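You operate a simulated robot arm through the tools that you are given. There is no shell and no other tool.

You run a simulated two-armed robot. Do the job below in one go: nothing can be reset, and whatever is moved stays where it is left.

Task
Wipe up the spill on the island top with the blue cloth there and put it back.
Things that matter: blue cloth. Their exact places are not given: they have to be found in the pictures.

It is judged by the outcome, as a careful person would: the job done as asked, and still so three seconds after it is handed in. It fails if anything else is knocked over, pushed out of place, dropped, spilled or broken. Flat cloth is picked up by pressing the open fingertips on it (5 to 10 N) and closing them slowly along it; thin cloth reads only 2 to 8 mm in the jaws.

Robot
Two 6-joint arms with two-finger grippers on one trunk, on a base that moves. Base frame: it is fixed to the floor where the robot stands at the start and does not move with it; the origin is under the middle of the robot, x ahead of it, y to its left, z up; the surface under the hand at the start is at about z = 91. Readings come in cm, degrees, newtons and seconds.
The left shoulder is at the start at [6, 14.3, 90], the right one opposite. With the tool pointing down near the work surface each hand reaches from about 26 to 70 cm from the robot's upright axis, wherever it stands, measured 20 degrees to its own side. Payload 2.45 kg a hand.
The tool frame of a hand sits at the grasp point between the pads (the TCP): z along the fingers, y along the line on which they close. The tips reach 2.6 cm beyond it. The gripper opens to 9.6 cm; its body begins 6.9 cm behind the TCP.
Orientation is that of the tool frame in the base frame, as a unit quaternion [w, x, y, z]. With the fingers straight down and closing along the base's y, the tool's x points along the base's -x, its y along +y and its z along -z.

Tools
- The arms move only by the tool move_arm. It takes "left_increments", "right_increments" or both (then of equal length, played together; a hand with none holds still); each is a list of rows, each a list of 3 entries, a list of its own where there are three numbers: the shift along the tool's x, y, z in cm, then the turn, a rotation vector about the tool's x, y, z in degrees, then the gripper command, from -1 (shut) to 1 (fully open), values between in proportion. In form: [[[tx, ty, tz], [rx, ry, rz], grip], ...]. A call has 1 to 20 rows; each row shifts and turns the commanded pose from where the row before left it, along the tool's axes as they then stand. Rows are played at 5 a second. More than 5 cm and 8.6 degrees between two rows, or a gripper value outside its range, and nothing of the call is played. Where a pose cannot be reached the arm comes as near as it can. A force on the tool above 40 N (or 10 N above the force at the start of the call, whichever is more), or a blocked arm, ends the call early, and 0.2 s more pass. The fingers move at their own pace (about 7.99 cm/s each) and stop on an object; they squeeze with about 25 N. The grip force told is the motor's: it shows also when the fingers shut on nothing. Time passes only in rows, and 0.2 s behind the last, so rows that do not move let the fingers close. It gives the time, the measured TCP pose, the force on the tool (base axes), the opening and the grip force at its end, in the units of the frame above (readings bear some noise), with the torque about the TCP (base axes, N m) and any sound that the robot's microphone picked up.
- Cameras (640 x 400 px; columns grow to the right, rows downward): "scene" is now at [13.15, 3.9, 150.73]; the picture's right is [0.48, -0.88, -0.00], its down [-0.63, -0.34, -0.70] and it looks along [0.62, 0.33, -0.71] (base axes); focal length 284 px, centre (320, 200). "left" rides on the left gripper at [8.2, -0.3, -9.8] in its tool frame; the picture's right is [0.04, 1.00, 0.00], its down [-0.73, 0.03, -0.68] and it looks along [-0.68, 0.03, 0.73] (tool axes); focal length 256 px, centre (320, 200). "right" rides on the right gripper at [8.2, 0.3, -9.8] in its tool frame; the picture's right is [-0.04, 1.00, 0.00], its down [-0.73, -0.03, -0.68] and it looks along [-0.68, -0.03, 0.73] (tool axes); focal length 256 px, centre (320, 200).
- snapshot(camera): a new picture of that camera. It takes no simulated time.
- slide_trunk(by): slides the trunk up (or, below 0, down) by that many cm; the arms and the scene camera ride with it, the base frame stays. It gives what a move gives, with no picture.
- steer(legs): drives the robot by 1 to 6 legs, each [ahead, turn to the left] in cm and degrees, along the robot's own axes; the way and the turn of a leg run together, so that a leg with both is an arc; at most 150 cm and 180 degrees a leg. The arms and the cameras ride along, it lands a little off, and it stops where it bumps. It gives what a move gives.
- head_to(pan, tilt): turns the head with the scene camera to pan (to the left, within 86 degrees either way) and tilt (down, from -29 to 69), counted from straight ahead of the robot. It gives what a move gives.
- pixel_to_xyz(camera, pixels): for up to 12 pixels [column, row] of the newest picture of that camera ("zoom" is the newest enlarged one), the place [x, y, z] in the base frame of the surface seen there, good to about 0.2 cm. It takes no simulated time.
- enlarge(camera, box): a new picture of the part [left, top, right, bottom] of that camera's present view, enlarged. It takes no simulated time.
- finish_job(): hands the job in; it is judged then, once.

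Leave the grippers open and the arms clear of the work at the hand-in unless told otherwise.

The tools are called after "Request:" as name(argument=value, ...) on one line, values as JSON. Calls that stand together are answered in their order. move_arm: Moves the arms, as the interface text tells. Its arguments: {"type":"object","properties":{"left_increments":{"type":"array","items":{"type":"array"}},"right_increments":{"type":"array","items":{"type":"array"}}},"required":[]} The other tools are called the same way: slide_trunk (by) moves the trunk up or down; steer (legs) drives the base; head_to (pan, tilt) turns the head that bears the scene camera; snapshot (camera) takes a picture; pixel_to_xyz (camera, pixels) gives the place of the surface under pixels of a picture; enlarge (camera, box) takes an enlarged picture of a part of a camera's view; finish_job () hands the job in.

At the start:

```text
time_s: 0.0
left_tcp_pos: [36.49, 32.98, 117.88]
left_tool_rot: [-0.001, 0.009, 1.0, 0.001]
left_wrist_force: [-0.6, 0.3, -0.5]
left_torque: [0.01, -0.04, 0.0]
left_grip_width: 9.6
left_grasp_force: 0.0
right_tcp_pos: [44.2, -1.44, 113.3]
right_tool_rot: [0.001, 0.009, 1.0, 0.0]
right_wrist_force: [0.7, 0.1, 0.0]
right_torque: [0.02, 0.01, 0.01]
right_grip_width: 9.64
right_grasp_force: 0.1
trunk travel left (down, up): [-52.5, 6.5]
robot x, y, heading: [-0.46, -0.05, -0.1]
head pan, tilt (commanded): [28.5, 45.4]
```

scene: 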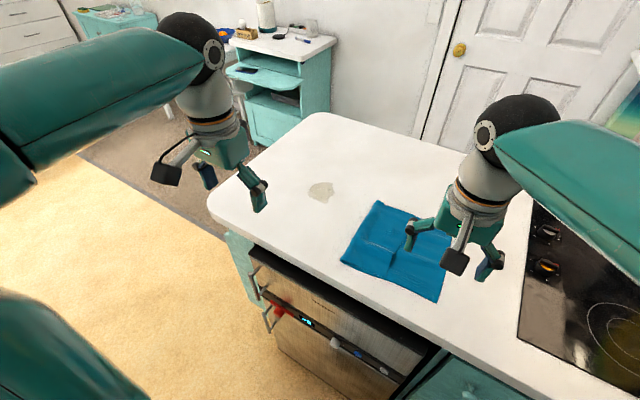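
right: 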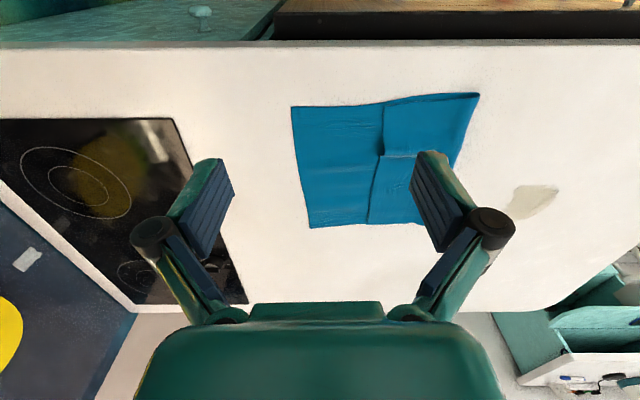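
left: 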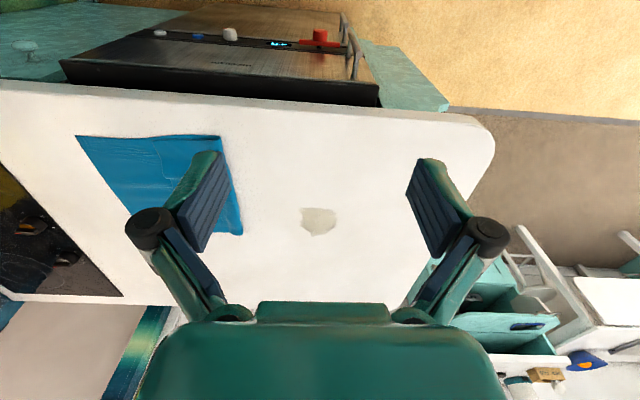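

I see the blue cloth (about columns 340-450, rows 200-300 in the scene picture) and a greyish spill near (321,192). I'll measure the cloth's corners, the spill and the table edge first.

Request:
pixel_to_xyz(camera="scene", pixels=[[378, 202], [342, 260], [436, 300], [451, 238], [321, 192], [309, 191], [333, 185], [325, 201], [390, 250], [320, 114], [212, 208], [525, 220]])

Request:
enlarge(camera="scene", box=[280, 160, 480, 310])

Request:
enlarge(camera="left", box=[60, 110, 380, 310])

```text
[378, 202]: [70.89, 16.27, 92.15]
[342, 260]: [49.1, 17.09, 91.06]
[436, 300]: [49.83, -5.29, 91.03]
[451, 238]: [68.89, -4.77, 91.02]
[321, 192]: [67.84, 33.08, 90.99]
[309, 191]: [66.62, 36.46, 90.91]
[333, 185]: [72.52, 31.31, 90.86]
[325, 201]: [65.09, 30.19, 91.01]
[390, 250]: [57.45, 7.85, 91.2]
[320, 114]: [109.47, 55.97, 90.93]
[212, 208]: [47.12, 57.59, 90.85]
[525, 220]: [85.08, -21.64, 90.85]
```

```text
2.67 times, centred on (380, 235) of scene
```

zoom: 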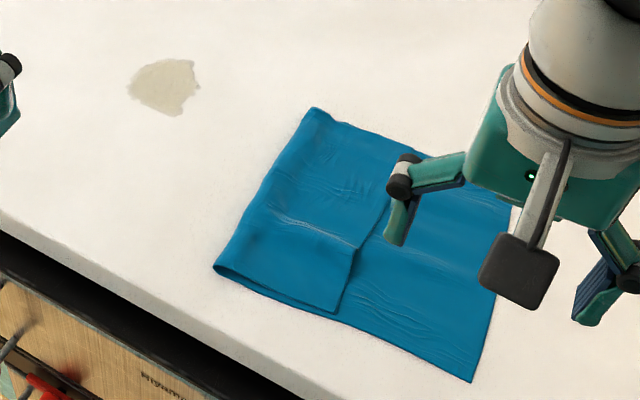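

```text
2.00 times, centred on (220, 210) of left
```

zoom: 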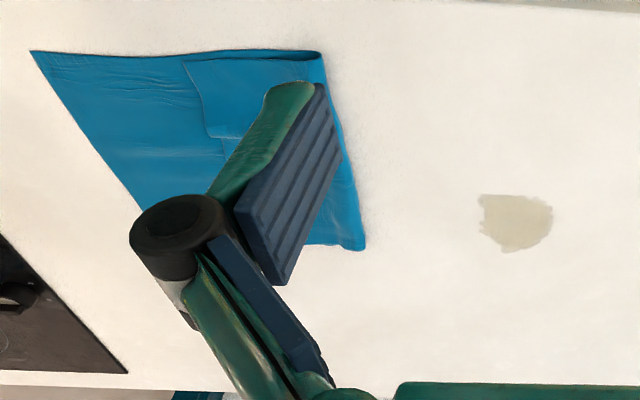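

The cloth lies at about x 49–71, y −5–17 with a flap folded over on its left side; the spill is at about x 65–72.5, y 30–36.5, which is slightly beyond the left hand's stated reach. I'll look down in front of the robot to see how much room there is to drive ahead.

Request:
head_to(pan=0, tilt=66)

Request:
snapshot(camera="scene")

```text
time_s: 0.9
left_tcp_pos: [36.5, 33.06, 117.92]
left_tool_rot: [0.0, 0.009, 1.0, 0.0]
left_wrist_force: [0.3, -0.6, -0.4]
left_torque: [0.02, -0.01, 0.01]
left_grip_width: 9.59
left_grasp_force: 0.1
right_tcp_pos: [44.16, -1.37, 113.43]
right_tool_rot: [-0.001, 0.009, 1.0, 0.0]
right_wrist_force: [0.1, 0.7, 0.6]
right_torque: [0.0, -0.01, 0.0]
right_grip_width: 9.61
right_grasp_force: 0.1
trunk travel left (down, up): [-52.5, 6.5]
robot x, y, heading: [-0.05, -0.42, 0.1]
head pan, tilt (commanded): [0.0, 66.0]
```

```text
taken
```

scene: 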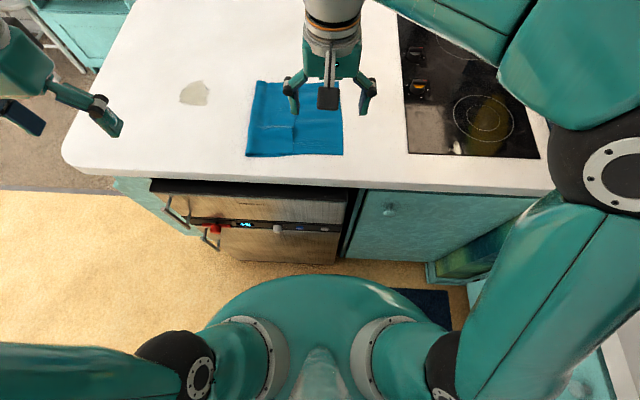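

Now I can see the island front and the robot's own body. I'll measure the island's front edge, the oven handle, the body and the floor between.

Request:
pixel_to_xyz(camera="scene", pixels=[[300, 185], [210, 235], [170, 205], [285, 228], [320, 260], [310, 278], [230, 290], [270, 270], [388, 210], [440, 275], [430, 300], [120, 185]])

Request:
enlarge(camera="scene", box=[120, 170, 480, 395])

```text
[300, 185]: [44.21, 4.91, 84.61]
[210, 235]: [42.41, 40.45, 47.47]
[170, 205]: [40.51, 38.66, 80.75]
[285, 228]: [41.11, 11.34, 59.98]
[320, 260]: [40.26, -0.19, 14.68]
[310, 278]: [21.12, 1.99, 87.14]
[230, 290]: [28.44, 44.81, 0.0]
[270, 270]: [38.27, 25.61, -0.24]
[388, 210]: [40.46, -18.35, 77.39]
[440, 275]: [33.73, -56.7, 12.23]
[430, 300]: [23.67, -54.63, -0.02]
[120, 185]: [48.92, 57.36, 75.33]
```

```text
1.78 times, centred on (300, 282) of scene
```

zoom: 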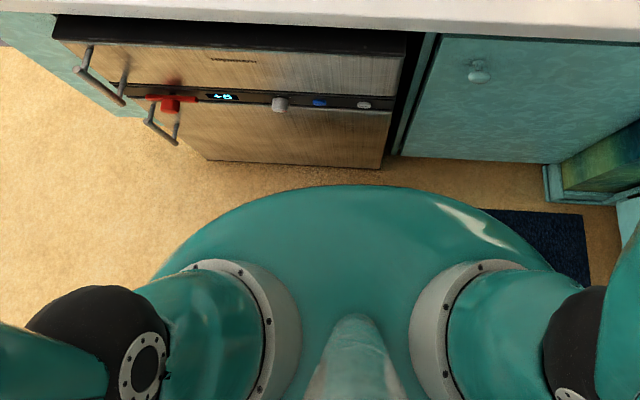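

The body front is at x≈21 and the oven front at x≈40, so a short drive is possible. First I'll look to the right to check the room for moving the right arm out of the way.

Request:
head_to(pan=-45, tilt=35)

Request:
snapshot(camera="scene")

```text
time_s: 2.0
left_tcp_pos: [36.47, 32.94, 117.78]
left_tool_rot: [0.0, 0.009, 1.0, -0.001]
left_wrist_force: [0.3, -0.1, -0.9]
left_torque: [0.02, -0.02, -0.02]
left_grip_width: 9.59
left_grasp_force: 0.1
right_tcp_pos: [44.19, -1.56, 113.26]
right_tool_rot: [0.0, 0.01, 1.0, 0.0]
right_wrist_force: [-0.1, -0.4, 0.3]
right_torque: [0.02, 0.0, -0.01]
right_grip_width: 9.57
right_grasp_force: 0.0
trunk travel left (down, up): [-52.5, 6.5]
robot x, y, heading: [-0.06, 0.23, 0.0]
head pan, tilt (commanded): [-45.0, 35.0]
```

```text
taken
```

scene: 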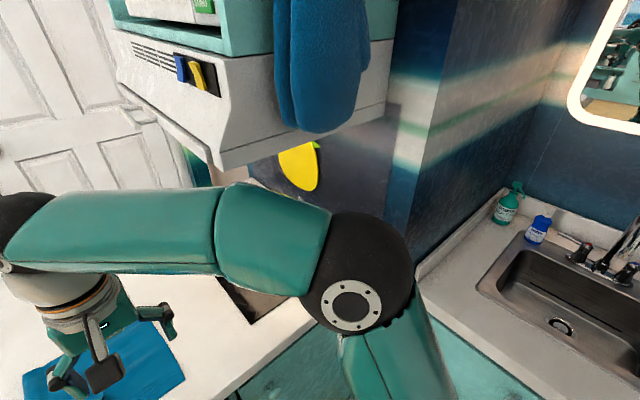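

There is a hood above the cooktop with a mitt hanging from it, and a sink on the right. I'll measure these and the elbow to keep clear.

Request:
pixel_to_xyz(camera="scene", pixels=[[310, 120], [345, 60], [215, 160], [140, 90], [350, 260], [320, 170], [430, 130], [420, 270], [380, 90], [290, 20], [250, 300]])

```text
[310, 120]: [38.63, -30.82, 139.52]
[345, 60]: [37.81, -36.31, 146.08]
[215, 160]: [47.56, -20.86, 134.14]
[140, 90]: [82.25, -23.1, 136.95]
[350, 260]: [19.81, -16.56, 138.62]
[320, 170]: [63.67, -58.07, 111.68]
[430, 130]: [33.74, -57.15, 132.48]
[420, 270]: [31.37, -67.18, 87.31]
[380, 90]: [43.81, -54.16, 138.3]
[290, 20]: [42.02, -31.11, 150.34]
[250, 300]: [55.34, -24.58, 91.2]
```

The hood's edge is at y≈−21, z≥134 and the mitt hangs at about (38,−31,139), so the right arm must not swing right. I'll pull the right hand back toward the robot a bit (to about (30,−10)) in small steps, which also keeps it away from the cloth.

Request:
move_arm(right_increments=[[[2, -1, -0.5], [0, 0, 0], 1], [[2.4, -1.5, -0.5], [0, 0, 0], 1], [[2.4, -1.5, -0.5], [0, 0, 0], 1], [[2.4, -1.5, -0.5], [0, 0, 0], 1]])

Request:
snapshot(camera="scene")

```text
time_s: 3.0
left_tcp_pos: [36.44, 32.99, 118.0]
left_tool_rot: [0.0, 0.009, 1.0, 0.0]
left_wrist_force: [-0.2, 0.0, -0.7]
left_torque: [0.01, 0.05, -0.01]
left_grip_width: 9.58
left_grasp_force: 0.1
right_tcp_pos: [34.69, -6.89, 115.32]
right_tool_rot: [0.0, 0.01, 1.0, 0.0]
right_wrist_force: [1.2, 0.4, -0.1]
right_torque: [0.02, -0.02, -0.01]
right_grip_width: 9.62
right_grasp_force: 0.1
trunk travel left (down, up): [-52.5, 6.5]
robot x, y, heading: [-0.5, -0.03, 0.1]
head pan, tilt (commanded): [-45.0, 35.0]
```

```text
taken
```

scene: 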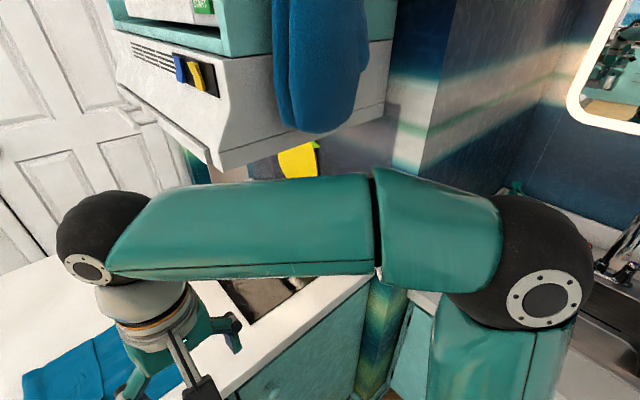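

Request:
pixel_to_xyz(camera="scene", pixels=[[540, 280], [500, 220], [375, 230], [370, 185], [330, 240], [315, 125], [215, 165], [100, 220]])

Request:
head_to(pan=70, tilt=45)

Request:
snapshot(camera="scene")

```text
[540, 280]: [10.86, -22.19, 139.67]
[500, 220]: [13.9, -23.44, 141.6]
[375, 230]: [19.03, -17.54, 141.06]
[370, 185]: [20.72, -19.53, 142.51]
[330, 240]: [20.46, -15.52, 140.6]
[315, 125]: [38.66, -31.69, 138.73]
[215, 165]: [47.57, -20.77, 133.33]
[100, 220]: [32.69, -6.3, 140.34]
```

```text
time_s: 5.0
left_tcp_pos: [36.5, 32.97, 117.82]
left_tool_rot: [-0.001, 0.009, 1.0, 0.0]
left_wrist_force: [0.0, 0.2, -0.1]
left_torque: [0.04, -0.02, -0.03]
left_grip_width: 9.57
left_grasp_force: 0.0
right_tcp_pos: [34.87, -6.75, 115.24]
right_tool_rot: [0.0, 0.009, 1.0, 0.0]
right_wrist_force: [0.7, 0.1, 1.4]
right_torque: [-0.04, 0.03, 0.01]
right_grip_width: 9.6
right_grasp_force: 0.1
trunk travel left (down, up): [-52.5, 6.5]
robot x, y, heading: [-0.1, -0.12, 0.0]
head pan, tilt (commanded): [70.0, 45.0]
```

```text
taken
```

scene: 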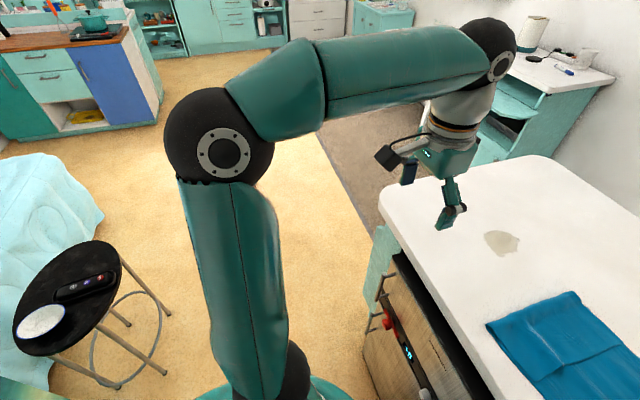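

A stool stands to the left-behind with a dish and a remote on it. I'll measure it and the surroundings.

Request:
pixel_to_xyz(camera="scene", pixels=[[110, 250], [60, 300], [165, 315], [60, 220], [225, 160], [290, 70], [490, 50], [560, 300], [500, 242], [10, 340]])

```text
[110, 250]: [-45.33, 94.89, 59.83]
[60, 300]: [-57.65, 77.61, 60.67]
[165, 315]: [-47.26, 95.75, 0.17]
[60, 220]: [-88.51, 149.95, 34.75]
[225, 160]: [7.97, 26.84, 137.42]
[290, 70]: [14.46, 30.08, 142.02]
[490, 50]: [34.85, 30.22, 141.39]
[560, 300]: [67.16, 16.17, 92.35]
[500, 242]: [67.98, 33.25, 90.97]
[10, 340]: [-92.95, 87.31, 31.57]
```

The stool is far enough away (y>77). I'll shift the robot a little to its left and closer: turn left 60°, ahead 9 cm, turn back.

Request:
steer(legs=[[0, 60], [9, 0], [0, -60]])

Request:
head_to(pan=0, tilt=69)

Request:
snapshot(camera="scene")

```text
time_s: 9.2
left_tcp_pos: [-5.96, 54.9, 117.91]
left_tool_rot: [-0.001, -0.486, 0.874, -0.001]
left_wrist_force: [-0.6, -0.4, -0.8]
left_torque: [-0.02, -0.03, 0.01]
left_grip_width: 9.6
left_grasp_force: 0.1
right_tcp_pos: [27.32, 33.16, 115.35]
right_tool_rot: [0.0, -0.486, 0.874, -0.001]
right_wrist_force: [-0.2, -0.9, 0.5]
right_torque: [0.02, -0.06, -0.03]
right_grip_width: 9.62
right_grasp_force: 0.0
trunk travel left (down, up): [-52.5, 6.5]
robot x, y, heading: [6.19, 5.43, 61.8]
head pan, tilt (commanded): [70.0, 45.0]
stopped in leg 2: the robot was blocked; the commanded pose is now the measured one
```

```text
time_s: 10.6
left_tcp_pos: [-5.89, 55.0, 117.79]
left_tool_rot: [0.0, -0.486, 0.874, -0.002]
left_wrist_force: [0.3, -0.3, -0.7]
left_torque: [-0.01, 0.0, -0.01]
left_grip_width: 9.56
left_grasp_force: 0.0
right_tcp_pos: [27.44, 33.28, 115.44]
right_tool_rot: [-0.001, -0.485, 0.874, -0.001]
right_wrist_force: [-0.2, -0.6, 0.8]
right_torque: [0.01, 0.01, 0.01]
right_grip_width: 9.63
right_grasp_force: 0.1
trunk travel left (down, up): [-52.5, 6.5]
robot x, y, heading: [6.11, 5.33, 61.6]
head pan, tilt (commanded): [0.0, 68.8]
```

```text
taken
```

scene: 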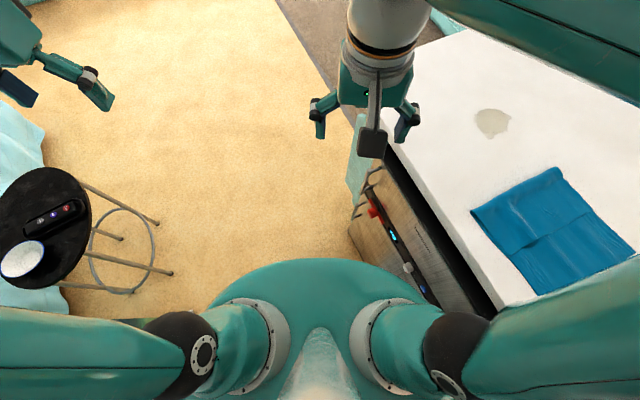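

The base bumped the island front with its corner (it must be squarish) at (6.1, 5.4), heading 62°; nothing else appears disturbed. I'll back off along the same line, turn to face fully left, drive along the island, and turn back only when well clear.

Request:
steer(legs=[[-12, 0], [0, 28]])

Request:
head_to(pan=-60, tilt=60)

Request:
snapshot(camera="scene")

```text
time_s: 13.4
left_tcp_pos: [-33.68, 32.81, 117.92]
left_tool_rot: [-0.001, -0.684, 0.729, -0.002]
left_wrist_force: [0.0, -0.6, 0.2]
left_torque: [-0.01, 0.03, 0.03]
left_grip_width: 9.63
left_grasp_force: 0.1
right_tcp_pos: [5.9, 29.31, 115.42]
right_tool_rot: [0.0, -0.685, 0.728, -0.001]
right_wrist_force: [-0.4, -0.2, -0.1]
right_torque: [0.01, 0.0, 0.01]
right_grip_width: 9.6
right_grasp_force: 0.1
trunk travel left (down, up): [-52.5, 6.5]
robot x, y, heading: [2.2, -5.11, 89.6]
head pan, tilt (commanded): [0.0, 68.8]
```

```text
time_s: 14.7
left_tcp_pos: [-33.65, 32.76, 117.82]
left_tool_rot: [-0.001, -0.684, 0.729, -0.002]
left_wrist_force: [-0.6, 1.3, -0.5]
left_torque: [-0.01, 0.03, 0.0]
left_grip_width: 9.61
left_grasp_force: 0.0
right_tcp_pos: [5.97, 29.3, 115.5]
right_tool_rot: [0.0, -0.685, 0.728, 0.0]
right_wrist_force: [0.4, -0.1, -0.4]
right_torque: [-0.05, 0.02, 0.02]
right_grip_width: 9.62
right_grasp_force: 0.1
trunk travel left (down, up): [-52.5, 6.5]
robot x, y, heading: [1.69, -5.23, 89.8]
head pan, tilt (commanded): [-60.0, 60.0]
```

```text
taken
```

scene: 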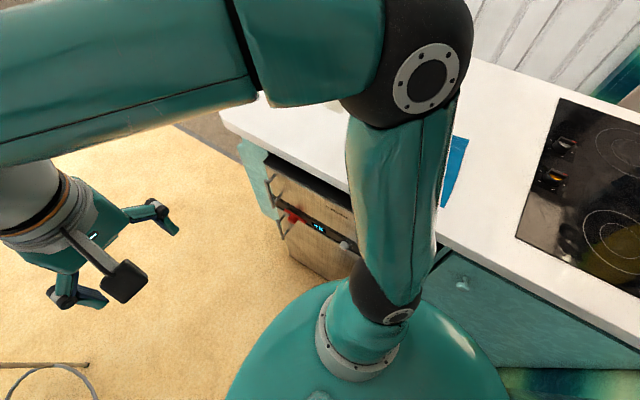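

Nothing was disturbed (oven and knobs look as before). The robot is at (1.9,−5.2) heading 90°. I'll angle 10° outwards, drive 17 cm along the island, then turn back to face it.

Request:
steer(legs=[[0, 10], [17, 0], [0, -100]])

Request:
head_to(pan=10, tilt=60)

Request:
snapshot(camera="scene")

```text
time_s: 16.3
left_tcp_pos: [-39.9, 28.01, 118.27]
left_tool_rot: [0.0, 0.749, -0.663, 0.007]
left_wrist_force: [21.2, -12.1, 5.6]
left_torque: [0.47, 1.05, 0.61]
left_grip_width: 8.67
left_grasp_force: 0.0
right_tcp_pos: [-0.72, 32.21, 115.54]
right_tool_rot: [0.001, 0.748, -0.663, 0.0]
right_wrist_force: [0.8, -0.7, -0.1]
right_torque: [0.01, 0.01, 0.0]
right_grip_width: 9.58
right_grasp_force: 0.0
trunk travel left (down, up): [-52.5, 6.5]
robot x, y, heading: [1.8, -2.37, 101.3]
head pan, tilt (commanded): [-60.0, 60.0]
stopped in leg 2: the force on the tool passed its limit at 42 N (the readings are from after the stop); the commanded pose is now the measured one
```

```text
time_s: 17.7
left_tcp_pos: [-39.84, 27.97, 118.33]
left_tool_rot: [0.0, 0.75, -0.662, 0.005]
left_wrist_force: [27.9, -13.4, 6.4]
left_torque: [0.58, 1.5, 0.72]
left_grip_width: 8.56
left_grasp_force: 0.0
right_tcp_pos: [-0.76, 32.13, 115.64]
right_tool_rot: [0.0, 0.749, -0.663, -0.001]
right_wrist_force: [0.9, -0.7, 0.5]
right_torque: [0.02, -0.01, -0.01]
right_grip_width: 9.59
right_grasp_force: 0.0
trunk travel left (down, up): [-52.5, 6.5]
robot x, y, heading: [1.55, -2.47, 101.6]
head pan, tilt (commanded): [10.0, 60.0]
```

```text
taken
```

scene: 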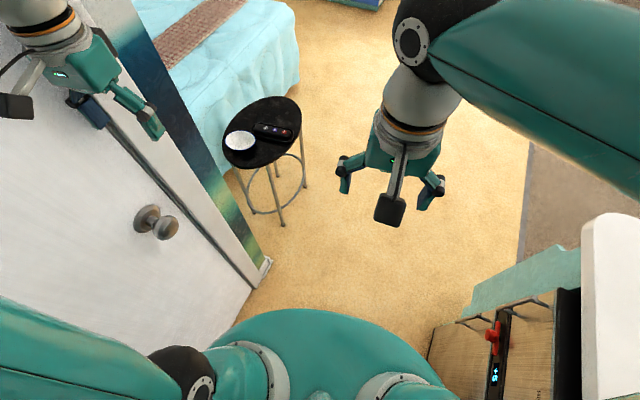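

The left hand touched a door that lies on that side (at x≈−43; force about 28 N). I'll move the left hand straight away from the door first, toward +x base (tool −y), by about 6 cm.

Request:
move_arm(left_increments=[[[0.3, -1.5, 0], [0, 0, 0], 1], [[0.4, -2, 0], [0, 0, 0], 1], [[0.4, -2.5, 0], [0, 0, 0], 1], [[0, 0, 0], [0, 0, 0], 1]])

Request:
pixel_to_xyz(camera="scene", pixels=[[155, 222], [200, 300], [215, 260], [100, 200], [265, 265], [60, 250], [190, 160], [270, 140], [150, 125]])

Request:
snapshot(camera="left")

```text
time_s: 18.7
left_tcp_pos: [-34.22, 27.88, 118.17]
left_tool_rot: [0.001, 0.749, -0.662, 0.007]
left_wrist_force: [-0.3, 0.1, -0.3]
left_torque: [0.01, -0.05, -0.02]
left_grip_width: 9.6
left_grasp_force: 0.2
right_tcp_pos: [-0.97, 32.45, 115.57]
right_tool_rot: [0.0, 0.749, -0.663, 0.001]
right_wrist_force: [0.4, 0.4, -0.1]
right_torque: [-0.01, 0.01, 0.03]
right_grip_width: 9.58
right_grasp_force: 0.0
trunk travel left (down, up): [-52.5, 6.5]
robot x, y, heading: [1.95, -2.28, 101.2]
head pan, tilt (commanded): [10.0, 60.0]
```

```text
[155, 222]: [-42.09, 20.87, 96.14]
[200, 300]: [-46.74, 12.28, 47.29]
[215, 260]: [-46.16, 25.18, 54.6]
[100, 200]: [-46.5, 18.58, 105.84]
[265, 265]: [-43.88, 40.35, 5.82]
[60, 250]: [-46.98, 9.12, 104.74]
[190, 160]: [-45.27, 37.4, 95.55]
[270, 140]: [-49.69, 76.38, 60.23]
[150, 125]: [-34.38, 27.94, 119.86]
```

```text
taken
```

left: 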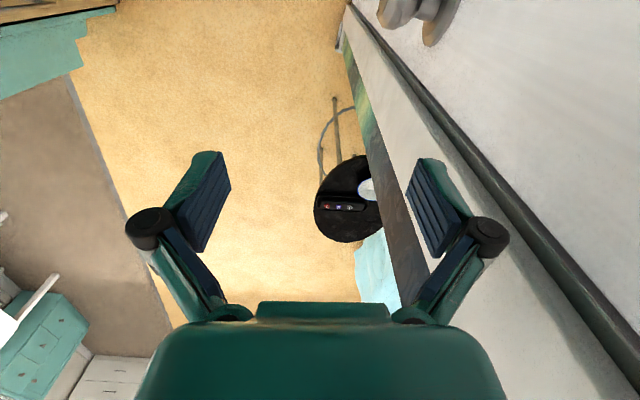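

The hand is free again (force ~0), and the wall is at x≈−46 with its knob at x≈−42, untouched and fixed. I'll turn to 95°, drive 14 cm along the aisle, then turn back to face the island.

Request:
steer(legs=[[0, -6.5], [14, 0]])

```text
time_s: 20.7
left_tcp_pos: [-31.91, 46.06, 117.94]
left_tool_rot: [0.002, 0.712, -0.703, 0.008]
left_wrist_force: [-0.3, 0.9, -0.1]
left_torque: [-0.03, -0.01, 0.01]
left_grip_width: 9.63
left_grasp_force: 0.1
right_tcp_pos: [1.51, 46.63, 115.47]
right_tool_rot: [0.0, 0.71, -0.704, 0.002]
right_wrist_force: [0.0, 1.0, -0.3]
right_torque: [-0.02, 0.01, -0.02]
right_grip_width: 9.6
right_grasp_force: 0.1
trunk travel left (down, up): [-52.5, 6.5]
robot x, y, heading: [0.9, 11.79, 95.0]
head pan, tilt (commanded): [10.0, 60.0]
```

The robot is now at (0.9, 11.8), heading 95°, free of contact. Next I turn back to face the island.

Request:
steer(legs=[[0, -95]])

Request:
head_to(pan=10, tilt=60)

Request:
snapshot(camera="scene")

```text
time_s: 24.7
left_tcp_pos: [30.58, 48.52, 118.27]
left_tool_rot: [-0.006, -0.073, 0.997, -0.003]
left_wrist_force: [-0.3, -1.7, 0.3]
left_torque: [0.06, 0.02, 0.0]
left_grip_width: 9.62
left_grasp_force: 0.0
right_tcp_pos: [35.95, 15.56, 115.65]
right_tool_rot: [-0.002, -0.072, 0.997, 0.0]
right_wrist_force: [0.0, -0.4, 0.8]
right_torque: [0.07, 0.05, -0.02]
right_grip_width: 9.62
right_grasp_force: 0.0
trunk travel left (down, up): [-52.5, 6.5]
robot x, y, heading: [0.04, 16.31, 11.6]
head pan, tilt (commanded): [10.0, 60.0]
stopped in leg 1: the robot was blocked; the commanded pose is now the measured one
```

```text
time_s: 25.3
left_tcp_pos: [30.5, 48.95, 118.15]
left_tool_rot: [-0.005, -0.073, 0.997, -0.005]
left_wrist_force: [0.4, 0.1, -0.5]
left_torque: [-0.03, -0.04, 0.0]
left_grip_width: 9.6
left_grasp_force: 0.1
right_tcp_pos: [35.82, 15.86, 115.61]
right_tool_rot: [-0.002, -0.073, 0.997, -0.001]
right_wrist_force: [0.4, 0.4, 0.4]
right_torque: [-0.03, 0.0, 0.01]
right_grip_width: 9.59
right_grasp_force: 0.0
trunk travel left (down, up): [-52.5, 6.5]
robot x, y, heading: [0.03, 15.9, 11.8]
head pan, tilt (commanded): [10.0, 60.0]
```

```text
taken
```

scene: 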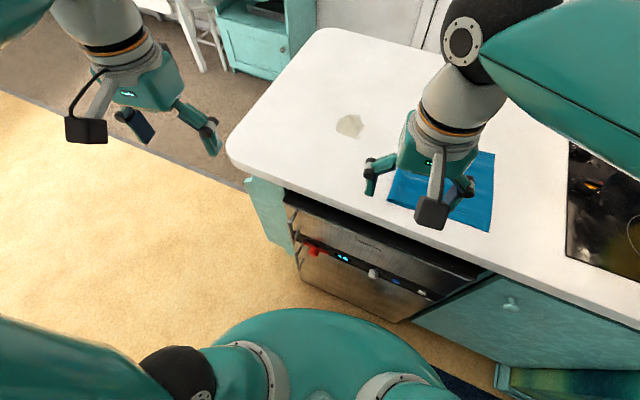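

The turn was blocked at heading 12° with the robot shifted to (0, 16). I need to see what it touches; I'll look to both sides and as far behind as the head allows.

Request:
head_to(pan=-86, tilt=50)

Request:
snapshot(camera="scene")

Request:
head_to(pan=86, tilt=50)

Request:
snapshot(camera="scene")

```text
time_s: 27.1
left_tcp_pos: [30.47, 48.8, 118.22]
left_tool_rot: [-0.005, -0.074, 0.997, -0.004]
left_wrist_force: [0.2, 0.5, -0.3]
left_torque: [-0.01, -0.01, -0.03]
left_grip_width: 9.58
left_grasp_force: 0.1
right_tcp_pos: [35.68, 15.93, 115.48]
right_tool_rot: [-0.001, -0.073, 0.997, -0.001]
right_wrist_force: [0.7, 0.8, -0.3]
right_torque: [0.0, -0.02, -0.04]
right_grip_width: 9.6
right_grasp_force: 0.0
trunk travel left (down, up): [-52.5, 6.5]
robot x, y, heading: [0.11, 15.77, 11.7]
head pan, tilt (commanded): [-85.9, 50.0]
```

```text
taken
```

scene: 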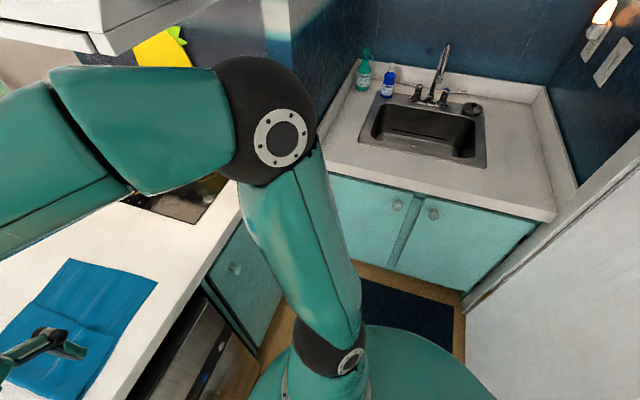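

```text
time_s: 29.6
left_tcp_pos: [30.41, 48.95, 118.23]
left_tool_rot: [-0.005, -0.074, 0.997, -0.005]
left_wrist_force: [0.5, 0.1, 0.5]
left_torque: [0.01, 0.03, -0.03]
left_grip_width: 9.61
left_grasp_force: 0.0
right_tcp_pos: [35.71, 15.96, 115.5]
right_tool_rot: [-0.002, -0.072, 0.997, -0.001]
right_wrist_force: [0.4, 0.1, -0.1]
right_torque: [-0.02, 0.03, 0.0]
right_grip_width: 9.61
right_grasp_force: 0.0
trunk travel left (down, up): [-52.5, 6.5]
robot x, y, heading: [-0.38, 16.22, 11.5]
head pan, tilt (commanded): [85.9, 50.0]
```

```text
taken
```

scene: 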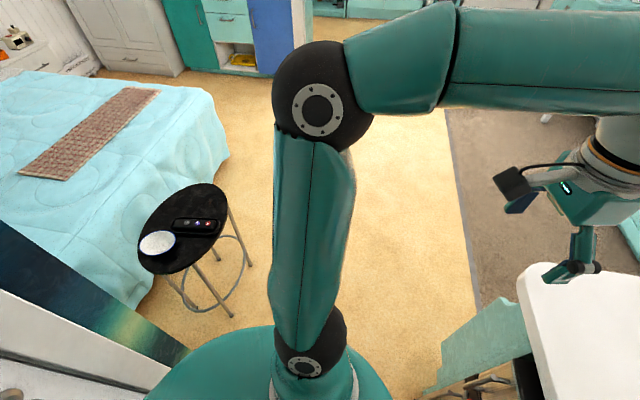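

The robot stands in an aisle between the island and a wall/door behind. I'll measure the body's rear edge and the door trim next to it.

Request:
pixel_to_xyz(camera="scene", pixels=[[165, 390], [200, 345], [260, 330], [190, 355], [150, 370], [100, 350], [380, 375], [230, 395], [440, 380], [470, 350]])

Request:
enlarge(camera="scene", box=[0, 260, 560, 400])

```text
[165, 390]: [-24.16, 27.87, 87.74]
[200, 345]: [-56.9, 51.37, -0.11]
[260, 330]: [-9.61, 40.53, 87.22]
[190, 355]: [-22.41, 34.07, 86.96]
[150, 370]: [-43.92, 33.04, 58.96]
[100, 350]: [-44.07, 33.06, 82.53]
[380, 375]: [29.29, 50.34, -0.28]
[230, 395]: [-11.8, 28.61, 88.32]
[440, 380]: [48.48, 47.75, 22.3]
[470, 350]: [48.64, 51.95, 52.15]
```

```text
1.14 times, centred on (280, 330) of scene
```

zoom: 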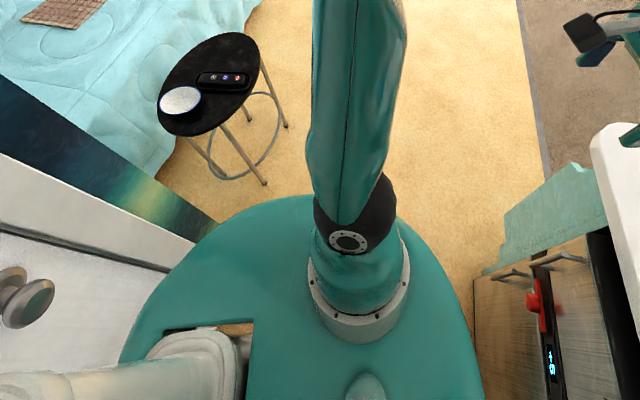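

The body looks about 27–29 cm in radius, while the wall is at x≈−46; the base's rear probably rubs the wall. I'll edge forward 4 cm to free the rear, then finish the turn.

Request:
steer(legs=[[4, 0]])

Request:
steer(legs=[[0, -6]])

```text
time_s: 30.5
left_tcp_pos: [34.7, 49.84, 118.0]
left_tool_rot: [-0.006, -0.074, 0.997, -0.005]
left_wrist_force: [0.9, 0.0, -1.3]
left_torque: [-0.02, 0.06, -0.01]
left_grip_width: 9.59
left_grasp_force: 0.1
right_tcp_pos: [39.96, 16.76, 115.42]
right_tool_rot: [-0.002, -0.073, 0.997, -0.001]
right_wrist_force: [0.1, 0.1, 0.1]
right_torque: [0.0, 0.07, 0.0]
right_grip_width: 9.6
right_grasp_force: 0.0
trunk travel left (down, up): [-52.5, 6.5]
robot x, y, heading: [3.94, 17.37, 11.8]
head pan, tilt (commanded): [85.9, 50.0]
```

```text
time_s: 31.5
left_tcp_pos: [37.68, 46.37, 118.25]
left_tool_rot: [-0.007, -0.021, 1.0, -0.003]
left_wrist_force: [1.1, 0.2, -0.3]
left_torque: [-0.03, 0.01, 0.03]
left_grip_width: 9.61
left_grasp_force: 0.0
right_tcp_pos: [39.59, 12.99, 115.52]
right_tool_rot: [-0.001, -0.021, 1.0, -0.001]
right_wrist_force: [0.1, -0.3, -0.4]
right_torque: [-0.03, 0.03, -0.02]
right_grip_width: 9.63
right_grasp_force: 0.1
trunk travel left (down, up): [-52.5, 6.5]
robot x, y, heading: [3.86, 17.57, 5.8]
head pan, tilt (commanded): [85.9, 50.0]
```

That worked: the robot is at (3.9, 17.5), heading 6°. I'll turn the rest and go 4 cm further ahead.

Request:
steer(legs=[[0, -6], [4, 0]])

Request:
head_to(pan=5, tilt=55)

Request:
snapshot(camera="scene")

```text
time_s: 33.0
left_tcp_pos: [44.93, 42.72, 118.23]
left_tool_rot: [-0.008, 0.03, 0.999, -0.004]
left_wrist_force: [0.3, -0.4, -1.1]
left_torque: [0.0, 0.07, 0.01]
left_grip_width: 9.58
left_grasp_force: 0.2
right_tcp_pos: [43.12, 9.28, 115.61]
right_tool_rot: [-0.004, 0.031, 1.0, -0.001]
right_wrist_force: [1.1, -0.2, -0.2]
right_torque: [0.01, 0.07, -0.02]
right_grip_width: 9.61
right_grasp_force: 0.0
trunk travel left (down, up): [-52.5, 6.5]
robot x, y, heading: [7.92, 17.7, 0.0]
head pan, tilt (commanded): [85.9, 50.0]
```

```text
time_s: 34.5
left_tcp_pos: [44.54, 42.51, 118.36]
left_tool_rot: [-0.006, 0.031, 1.0, -0.004]
left_wrist_force: [-0.5, -0.2, -0.2]
left_torque: [0.0, 0.03, 0.01]
left_grip_width: 9.59
left_grasp_force: 0.1
right_tcp_pos: [42.84, 9.18, 115.67]
right_tool_rot: [-0.002, 0.031, 1.0, -0.001]
right_wrist_force: [-0.2, -0.7, -0.1]
right_torque: [0.02, -0.06, -0.02]
right_grip_width: 9.56
right_grasp_force: 0.1
trunk travel left (down, up): [-52.5, 6.5]
robot x, y, heading: [7.9, 16.69, 0.0]
head pan, tilt (commanded): [5.0, 55.0]
```

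```text
taken
```

scene: 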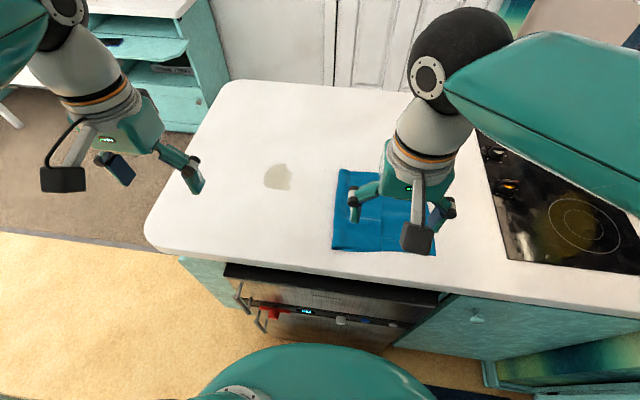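

The robot now stands at about (7.9, 17), facing the island; the cloth and spill look untouched. I'll re-measure the cloth, spill and table points to check that the base frame readings agree with the first ones.

Request:
pixel_to_xyz(camera="scene", pixels=[[278, 178], [264, 186], [288, 189], [288, 168], [339, 170], [332, 249], [435, 252], [226, 82], [150, 235], [505, 258], [395, 210]])

Request:
enlarge(camera="scene", box=[240, 140, 480, 290])

```text
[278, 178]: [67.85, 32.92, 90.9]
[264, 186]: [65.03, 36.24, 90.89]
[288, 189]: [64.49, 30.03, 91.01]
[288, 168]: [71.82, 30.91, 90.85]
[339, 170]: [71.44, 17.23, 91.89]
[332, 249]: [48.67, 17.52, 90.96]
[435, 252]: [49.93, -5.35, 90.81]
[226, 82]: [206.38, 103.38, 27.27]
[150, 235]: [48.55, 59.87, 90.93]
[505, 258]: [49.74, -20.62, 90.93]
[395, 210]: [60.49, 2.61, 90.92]
```

```text
2.67 times, centred on (360, 215) of scene
```

zoom: 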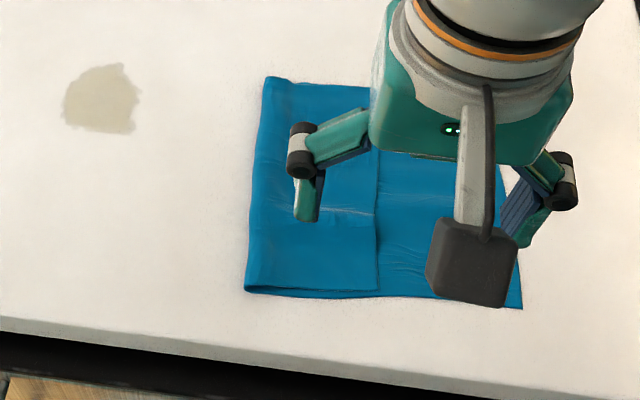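

The readings agree with the first ones: cloth x 49–71, y −5 to 17.5 with the folded edge at y≈17.3 and flap edge near y≈8; spill x 64.5–72, y 30–36.5. I'll park the right hand back and to the right (clear of hood and mitt), and bring the left hand above the doubled part of the cloth around (60, 12.5), correcting its 3.5° yaw.

Request:
move_arm(right_increments=[[[0.5, -1.5, -0.3], [0, 0, 0], 1], [[1, -2.3, -0.3], [0, 0, 0], 1], [[1, -2.3, -0.3], [0, 0, 0], 1], [[1, -2.3, -0.3], [0, 0, 0], 1], [[1, -2.3, -0.3], [0, 0, 0], 1], [[1, -2.3, -0.3], [0, 0, 0], 1], [[1, -2.3, -0.3], [0, 0, 0], 1], [[1, -2.3, -0.3], [0, 0, 0], 1], [[0, 0, 0], [0, 0, 0], 1]], left_increments=[[[0, 0, 0], [0, 0, -3.5], 1], [[-1.9, -3.7, 0.8], [0, 0, 0], 1], [[-1.9, -3.7, 0.8], [0, 0, 0], 1], [[-1.9, -3.7, 0.8], [0, 0, 0], 1], [[-1.9, -3.7, 0.8], [0, 0, 0], 1], [[-1.9, -3.7, 0.8], [0, 0, 0], 1], [[-1.9, -3.7, 0.8], [0, 0, 0], 1], [[-1.9, -3.7, 0.8], [0, 0, 0], 1], [[-1.9, -3.7, 0.8], [0, 0, 0], 1]])

Request:
snapshot(camera="left")

Request:
snapshot(camera="scene")

```text
time_s: 36.5
left_tcp_pos: [59.68, 12.81, 111.85]
left_tool_rot: [-0.008, 0.0, 1.0, -0.004]
left_wrist_force: [0.9, -1.1, 0.7]
left_torque: [0.04, 0.01, 0.0]
left_grip_width: 9.58
left_grasp_force: 0.0
right_tcp_pos: [34.43, -7.93, 118.13]
right_tool_rot: [-0.002, 0.031, 1.0, -0.001]
right_wrist_force: [0.4, 0.0, 0.7]
right_torque: [0.02, 0.04, -0.01]
right_grip_width: 9.6
right_grasp_force: 0.1
trunk travel left (down, up): [-52.5, 6.5]
robot x, y, heading: [7.9, 17.12, 0.1]
head pan, tilt (commanded): [5.0, 55.0]
```

```text
taken
```

left: 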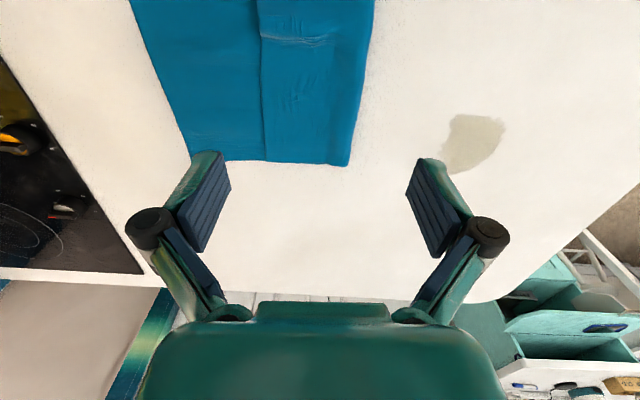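

```text
taken
```

scene: 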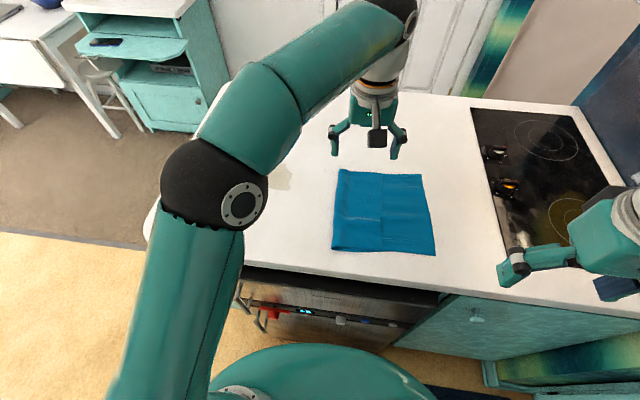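

The left hand is above the cloth at (59.7, 12.8, 111.9). The scene picture now shows the whole cloth; I'll measure the flap's free edge (about column 383) and the fold.

Request:
pixel_to_xyz(camera="scene", pixels=[[385, 190], [383, 215], [382, 245], [378, 215], [390, 215], [338, 190], [335, 215], [333, 248], [345, 215], [421, 175], [434, 254], [341, 171]])

Request:
enlarge(camera="scene", box=[310, 120, 470, 270])

```text
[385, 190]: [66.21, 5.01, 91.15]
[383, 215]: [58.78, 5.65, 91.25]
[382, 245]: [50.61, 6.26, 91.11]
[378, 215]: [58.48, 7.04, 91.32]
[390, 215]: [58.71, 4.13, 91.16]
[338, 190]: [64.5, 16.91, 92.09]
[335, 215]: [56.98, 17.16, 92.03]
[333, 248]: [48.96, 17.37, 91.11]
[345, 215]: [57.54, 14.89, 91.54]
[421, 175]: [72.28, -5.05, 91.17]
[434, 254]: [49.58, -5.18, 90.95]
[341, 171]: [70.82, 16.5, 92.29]
```

```text
2.67 times, centred on (390, 195) of scene
```

zoom: 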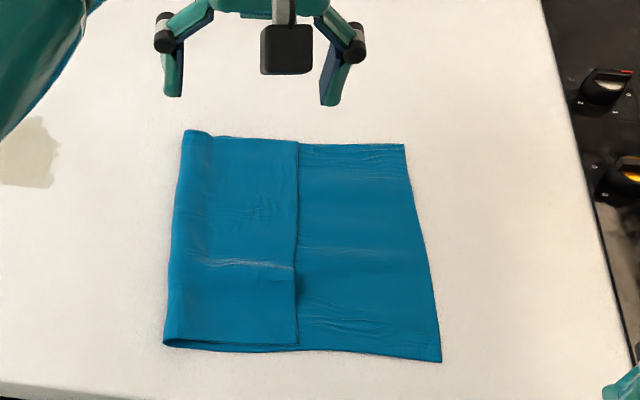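

The fold stands up about 1 cm at y≈16–17 (z 92), the rest lies flat, with the flap's free edge at y≈6. I'll pinch the raised fold: hand to y≈15.3, jaws half open (about 5.5 cm), down to just above the cloth.

Request:
move_arm(left_increments=[[[0, 1.2, 3], [0, 0, 0], 0.3], [[0, 1.3, 3.5], [0, 0, 0], 0.15], [[0, 0, 3.5], [0, 0, 0], 0.15], [[0, 0, 3], [0, 0, 0], 0.15], [[0, 0, 2], [0, 0, 0], 0.15], [[0, 0, 0.8], [0, 0, 0], 0.15]])

Request:
snapshot(camera="left")

Request:
enlarge(camera="scene", box=[290, 120, 470, 270])

```text
time_s: 37.9
left_tcp_pos: [59.41, 15.35, 96.0]
left_tool_rot: [-0.006, 0.0, 1.0, -0.004]
left_wrist_force: [0.3, -0.6, -0.2]
left_torque: [-0.02, -0.02, 0.02]
left_grip_width: 5.53
left_grasp_force: 0.0
right_tcp_pos: [34.31, -7.81, 118.16]
right_tool_rot: [-0.002, 0.031, 1.0, -0.001]
right_wrist_force: [-0.3, -0.3, 0.6]
right_torque: [0.01, 0.01, -0.01]
right_grip_width: 9.59
right_grasp_force: 0.1
trunk travel left (down, up): [-52.5, 6.5]
robot x, y, heading: [7.95, 17.67, 0.1]
head pan, tilt (commanded): [5.0, 55.0]
```

```text
taken
```

left: 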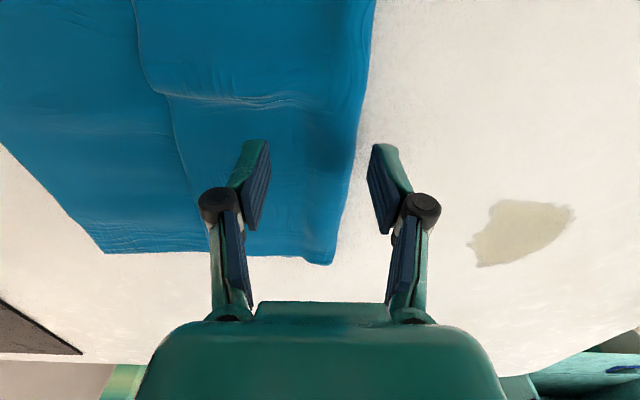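

```text
2.67 times, centred on (380, 195) of scene
```

zoom: 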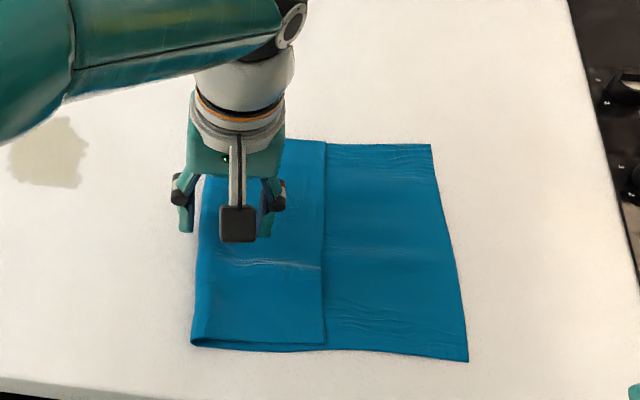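

The jaws straddle the fold: outer finger just outside, inner one over the flap. Now I lower in small steps until the tips press.

Request:
move_arm(left_increments=[[[0, 0, 0.8], [0, 0, 0], 0.15], [[0, 0, 0.5], [0, 0, 0], 0.15], [[0, 0, 0.3], [0, 0, 0], 0.15], [[0, 0, 0.2], [0, 0, 0], 0.15]])

```text
time_s: 38.9
left_tcp_pos: [59.41, 15.41, 94.3]
left_tool_rot: [-0.006, 0.0, 1.0, -0.004]
left_wrist_force: [0.0, 1.3, -0.4]
left_torque: [0.01, 0.02, -0.04]
left_grip_width: 5.52
left_grasp_force: 0.0
right_tcp_pos: [34.29, -7.86, 118.13]
right_tool_rot: [-0.002, 0.031, 1.0, -0.001]
right_wrist_force: [-0.6, 0.1, 0.5]
right_torque: [0.03, 0.01, -0.01]
right_grip_width: 9.6
right_grasp_force: 0.1
trunk travel left (down, up): [-52.5, 6.5]
robot x, y, heading: [7.93, 16.89, 0.1]
head pan, tilt (commanded): [5.0, 55.0]
```

No contact yet at TCP z=94.3 (tips about 91.7). I go on in finer steps.

Request:
move_arm(left_increments=[[[0, 0, 0.2], [0, 0, 0], 0.15], [[0, 0, 0.2], [0, 0, 0], 0.15], [[0, 0, 0], [0, 0, 0], 0.15]])

Request:
move_arm(left_increments=[[[0, 0, 0.15], [0, 0, 0], 0.15], [[0, 0, 0], [0, 0, 0], 0.15]])

```text
time_s: 39.7
left_tcp_pos: [59.39, 15.37, 93.84]
left_tool_rot: [-0.007, 0.0, 1.0, -0.004]
left_wrist_force: [0.2, 0.1, -0.2]
left_torque: [0.0, -0.01, -0.02]
left_grip_width: 5.51
left_grasp_force: 0.1
right_tcp_pos: [34.22, -7.69, 118.15]
right_tool_rot: [-0.002, 0.032, 0.999, -0.001]
right_wrist_force: [0.1, -0.4, -0.8]
right_torque: [-0.03, 0.02, 0.02]
right_grip_width: 9.57
right_grasp_force: 0.0
trunk travel left (down, up): [-52.5, 6.5]
robot x, y, heading: [7.9, 17.03, 0.2]
head pan, tilt (commanded): [5.0, 55.0]
```

```text
time_s: 40.3
left_tcp_pos: [59.49, 15.28, 93.75]
left_tool_rot: [-0.007, 0.0, 1.0, -0.004]
left_wrist_force: [0.6, -0.3, 0.0]
left_torque: [0.06, -0.04, -0.01]
left_grip_width: 5.52
left_grasp_force: 0.0
right_tcp_pos: [34.47, -7.82, 118.19]
right_tool_rot: [-0.002, 0.032, 0.999, 0.0]
right_wrist_force: [0.0, -0.1, 0.2]
right_torque: [-0.01, 0.0, -0.01]
right_grip_width: 9.6
right_grasp_force: 0.1
trunk travel left (down, up): [-52.5, 6.5]
robot x, y, heading: [7.96, 17.14, 0.1]
head pan, tilt (commanded): [5.0, 55.0]
```

Still no contact force at z=93.75. I continue in 0.15 cm steps.

Request:
move_arm(left_increments=[[[0, 0, 0.15], [0, 0, 0], 0.15], [[0, 0, 0], [0, 0, 0], 0.15]])

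Request:
move_arm(left_increments=[[[0, 0, 0.1], [0, 0, 0], 0.15], [[0, 0, 0], [0, 0, 0], 0.15]])

```text
time_s: 40.9
left_tcp_pos: [59.4, 15.28, 93.71]
left_tool_rot: [-0.007, 0.0, 1.0, -0.004]
left_wrist_force: [0.0, -0.1, -0.4]
left_torque: [0.01, 0.01, 0.0]
left_grip_width: 5.5
left_grasp_force: 0.0
right_tcp_pos: [34.28, -7.73, 118.08]
right_tool_rot: [-0.002, 0.032, 0.999, 0.0]
right_wrist_force: [-0.5, -0.7, 0.6]
right_torque: [-0.01, 0.01, 0.01]
right_grip_width: 9.59
right_grasp_force: 0.0
trunk travel left (down, up): [-52.5, 6.5]
robot x, y, heading: [8.03, 17.45, 0.1]
head pan, tilt (commanded): [5.0, 55.0]
```

```text
time_s: 41.5
left_tcp_pos: [59.35, 15.42, 93.53]
left_tool_rot: [-0.006, -0.001, 1.0, -0.003]
left_wrist_force: [0.1, 0.8, 1.7]
left_torque: [-0.03, -0.01, 0.02]
left_grip_width: 5.5
left_grasp_force: 0.1
right_tcp_pos: [34.25, -7.78, 118.09]
right_tool_rot: [-0.001, 0.031, 1.0, -0.001]
right_wrist_force: [0.1, -0.2, -0.4]
right_torque: [-0.03, 0.0, 0.02]
right_grip_width: 9.62
right_grasp_force: 0.0
trunk travel left (down, up): [-52.5, 6.5]
robot x, y, heading: [8.15, 17.27, -0.0]
head pan, tilt (commanded): [5.0, 55.0]
```

A first contact of about 1.7 N shows at z≈93.5. A little more for 5–10 N.

Request:
move_arm(left_increments=[[[0, 0, 0.1], [0, 0, 0], 0.15], [[0, 0, 0], [0, 0, 0], 0.15]])

Request:
move_arm(left_increments=[[[0, 0, 0.08], [0, 0, 0], 0.15], [[0, 0, 0], [0, 0, 0], 0.15]])

```text
time_s: 42.1
left_tcp_pos: [59.49, 15.31, 93.51]
left_tool_rot: [-0.006, 0.0, 1.0, -0.004]
left_wrist_force: [0.6, -0.1, 5.6]
left_torque: [-0.2, -0.02, 0.02]
left_grip_width: 5.7
left_grasp_force: 1.0
right_tcp_pos: [34.28, -7.77, 118.16]
right_tool_rot: [-0.002, 0.031, 1.0, -0.001]
right_wrist_force: [-0.4, 0.3, 0.3]
right_torque: [0.01, -0.03, 0.0]
right_grip_width: 9.59
right_grasp_force: 0.1
trunk travel left (down, up): [-52.5, 6.5]
robot x, y, heading: [8.15, 17.05, 0.1]
head pan, tilt (commanded): [5.0, 55.0]
```

```text
time_s: 42.7
left_tcp_pos: [59.44, 15.26, 93.32]
left_tool_rot: [-0.006, 0.0, 1.0, -0.005]
left_wrist_force: [1.2, -1.5, 9.4]
left_torque: [-0.33, -0.04, 0.02]
left_grip_width: 5.89
left_grasp_force: 2.4
right_tcp_pos: [34.26, -7.83, 118.24]
right_tool_rot: [-0.002, 0.031, 1.0, -0.001]
right_wrist_force: [0.5, 0.5, 0.0]
right_torque: [0.02, -0.03, 0.02]
right_grip_width: 9.6
right_grasp_force: 0.1
trunk travel left (down, up): [-52.5, 6.5]
robot x, y, heading: [8.01, 17.38, -0.2]
head pan, tilt (commanded): [5.0, 55.0]
```

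The force is 9.4 N, carried by the inner finger on the flap. Now I close slowly.

Request:
move_arm(left_increments=[[[0, 0, 0], [0, 0, 0], 0.05], [[0, 0, 0], [0, 0, 0], -0.05], [[0, 0, 0], [0, 0, 0], -0.15], [[0, 0, 0], [0, 0, 0], -0.25], [[0, 0, 0], [0, 0, 0], -0.35]])

Request:
enlarge(camera="left", box=[160, 60, 480, 260])

Request:
enlarge(camera="scene", box=[290, 120, 470, 270])

```text
time_s: 43.9
left_tcp_pos: [59.26, 15.29, 93.58]
left_tool_rot: [-0.004, 0.0, 1.0, -0.004]
left_wrist_force: [2.7, 2.9, 29.6]
left_torque: [0.57, -0.22, -0.05]
left_grip_width: 3.32
left_grasp_force: 1.0
right_tcp_pos: [34.23, -7.84, 118.15]
right_tool_rot: [-0.001, 0.032, 0.999, -0.001]
right_wrist_force: [0.6, 0.4, 0.9]
right_torque: [0.0, 0.01, 0.05]
right_grip_width: 9.58
right_grasp_force: 0.1
trunk travel left (down, up): [-52.5, 6.5]
robot x, y, heading: [8.2, 17.05, 0.2]
head pan, tilt (commanded): [5.0, 55.0]
```

```text
2.00 times, centred on (320, 160) of left
```

zoom: 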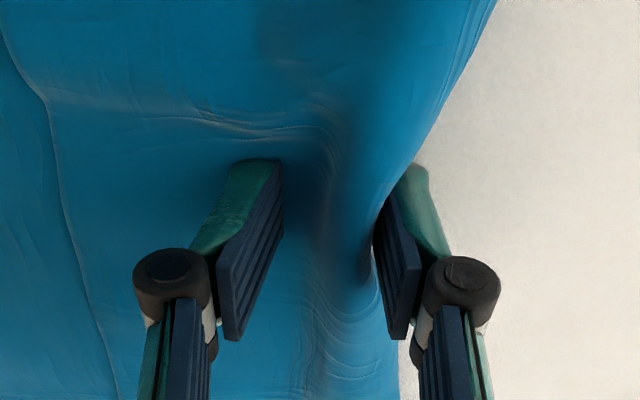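

```text
2.67 times, centred on (380, 195) of scene
```

zoom: 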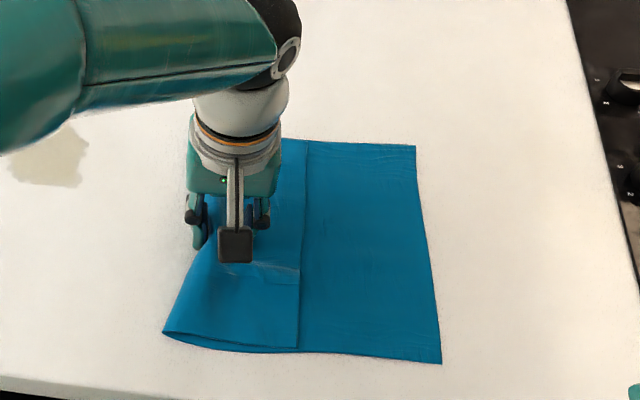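

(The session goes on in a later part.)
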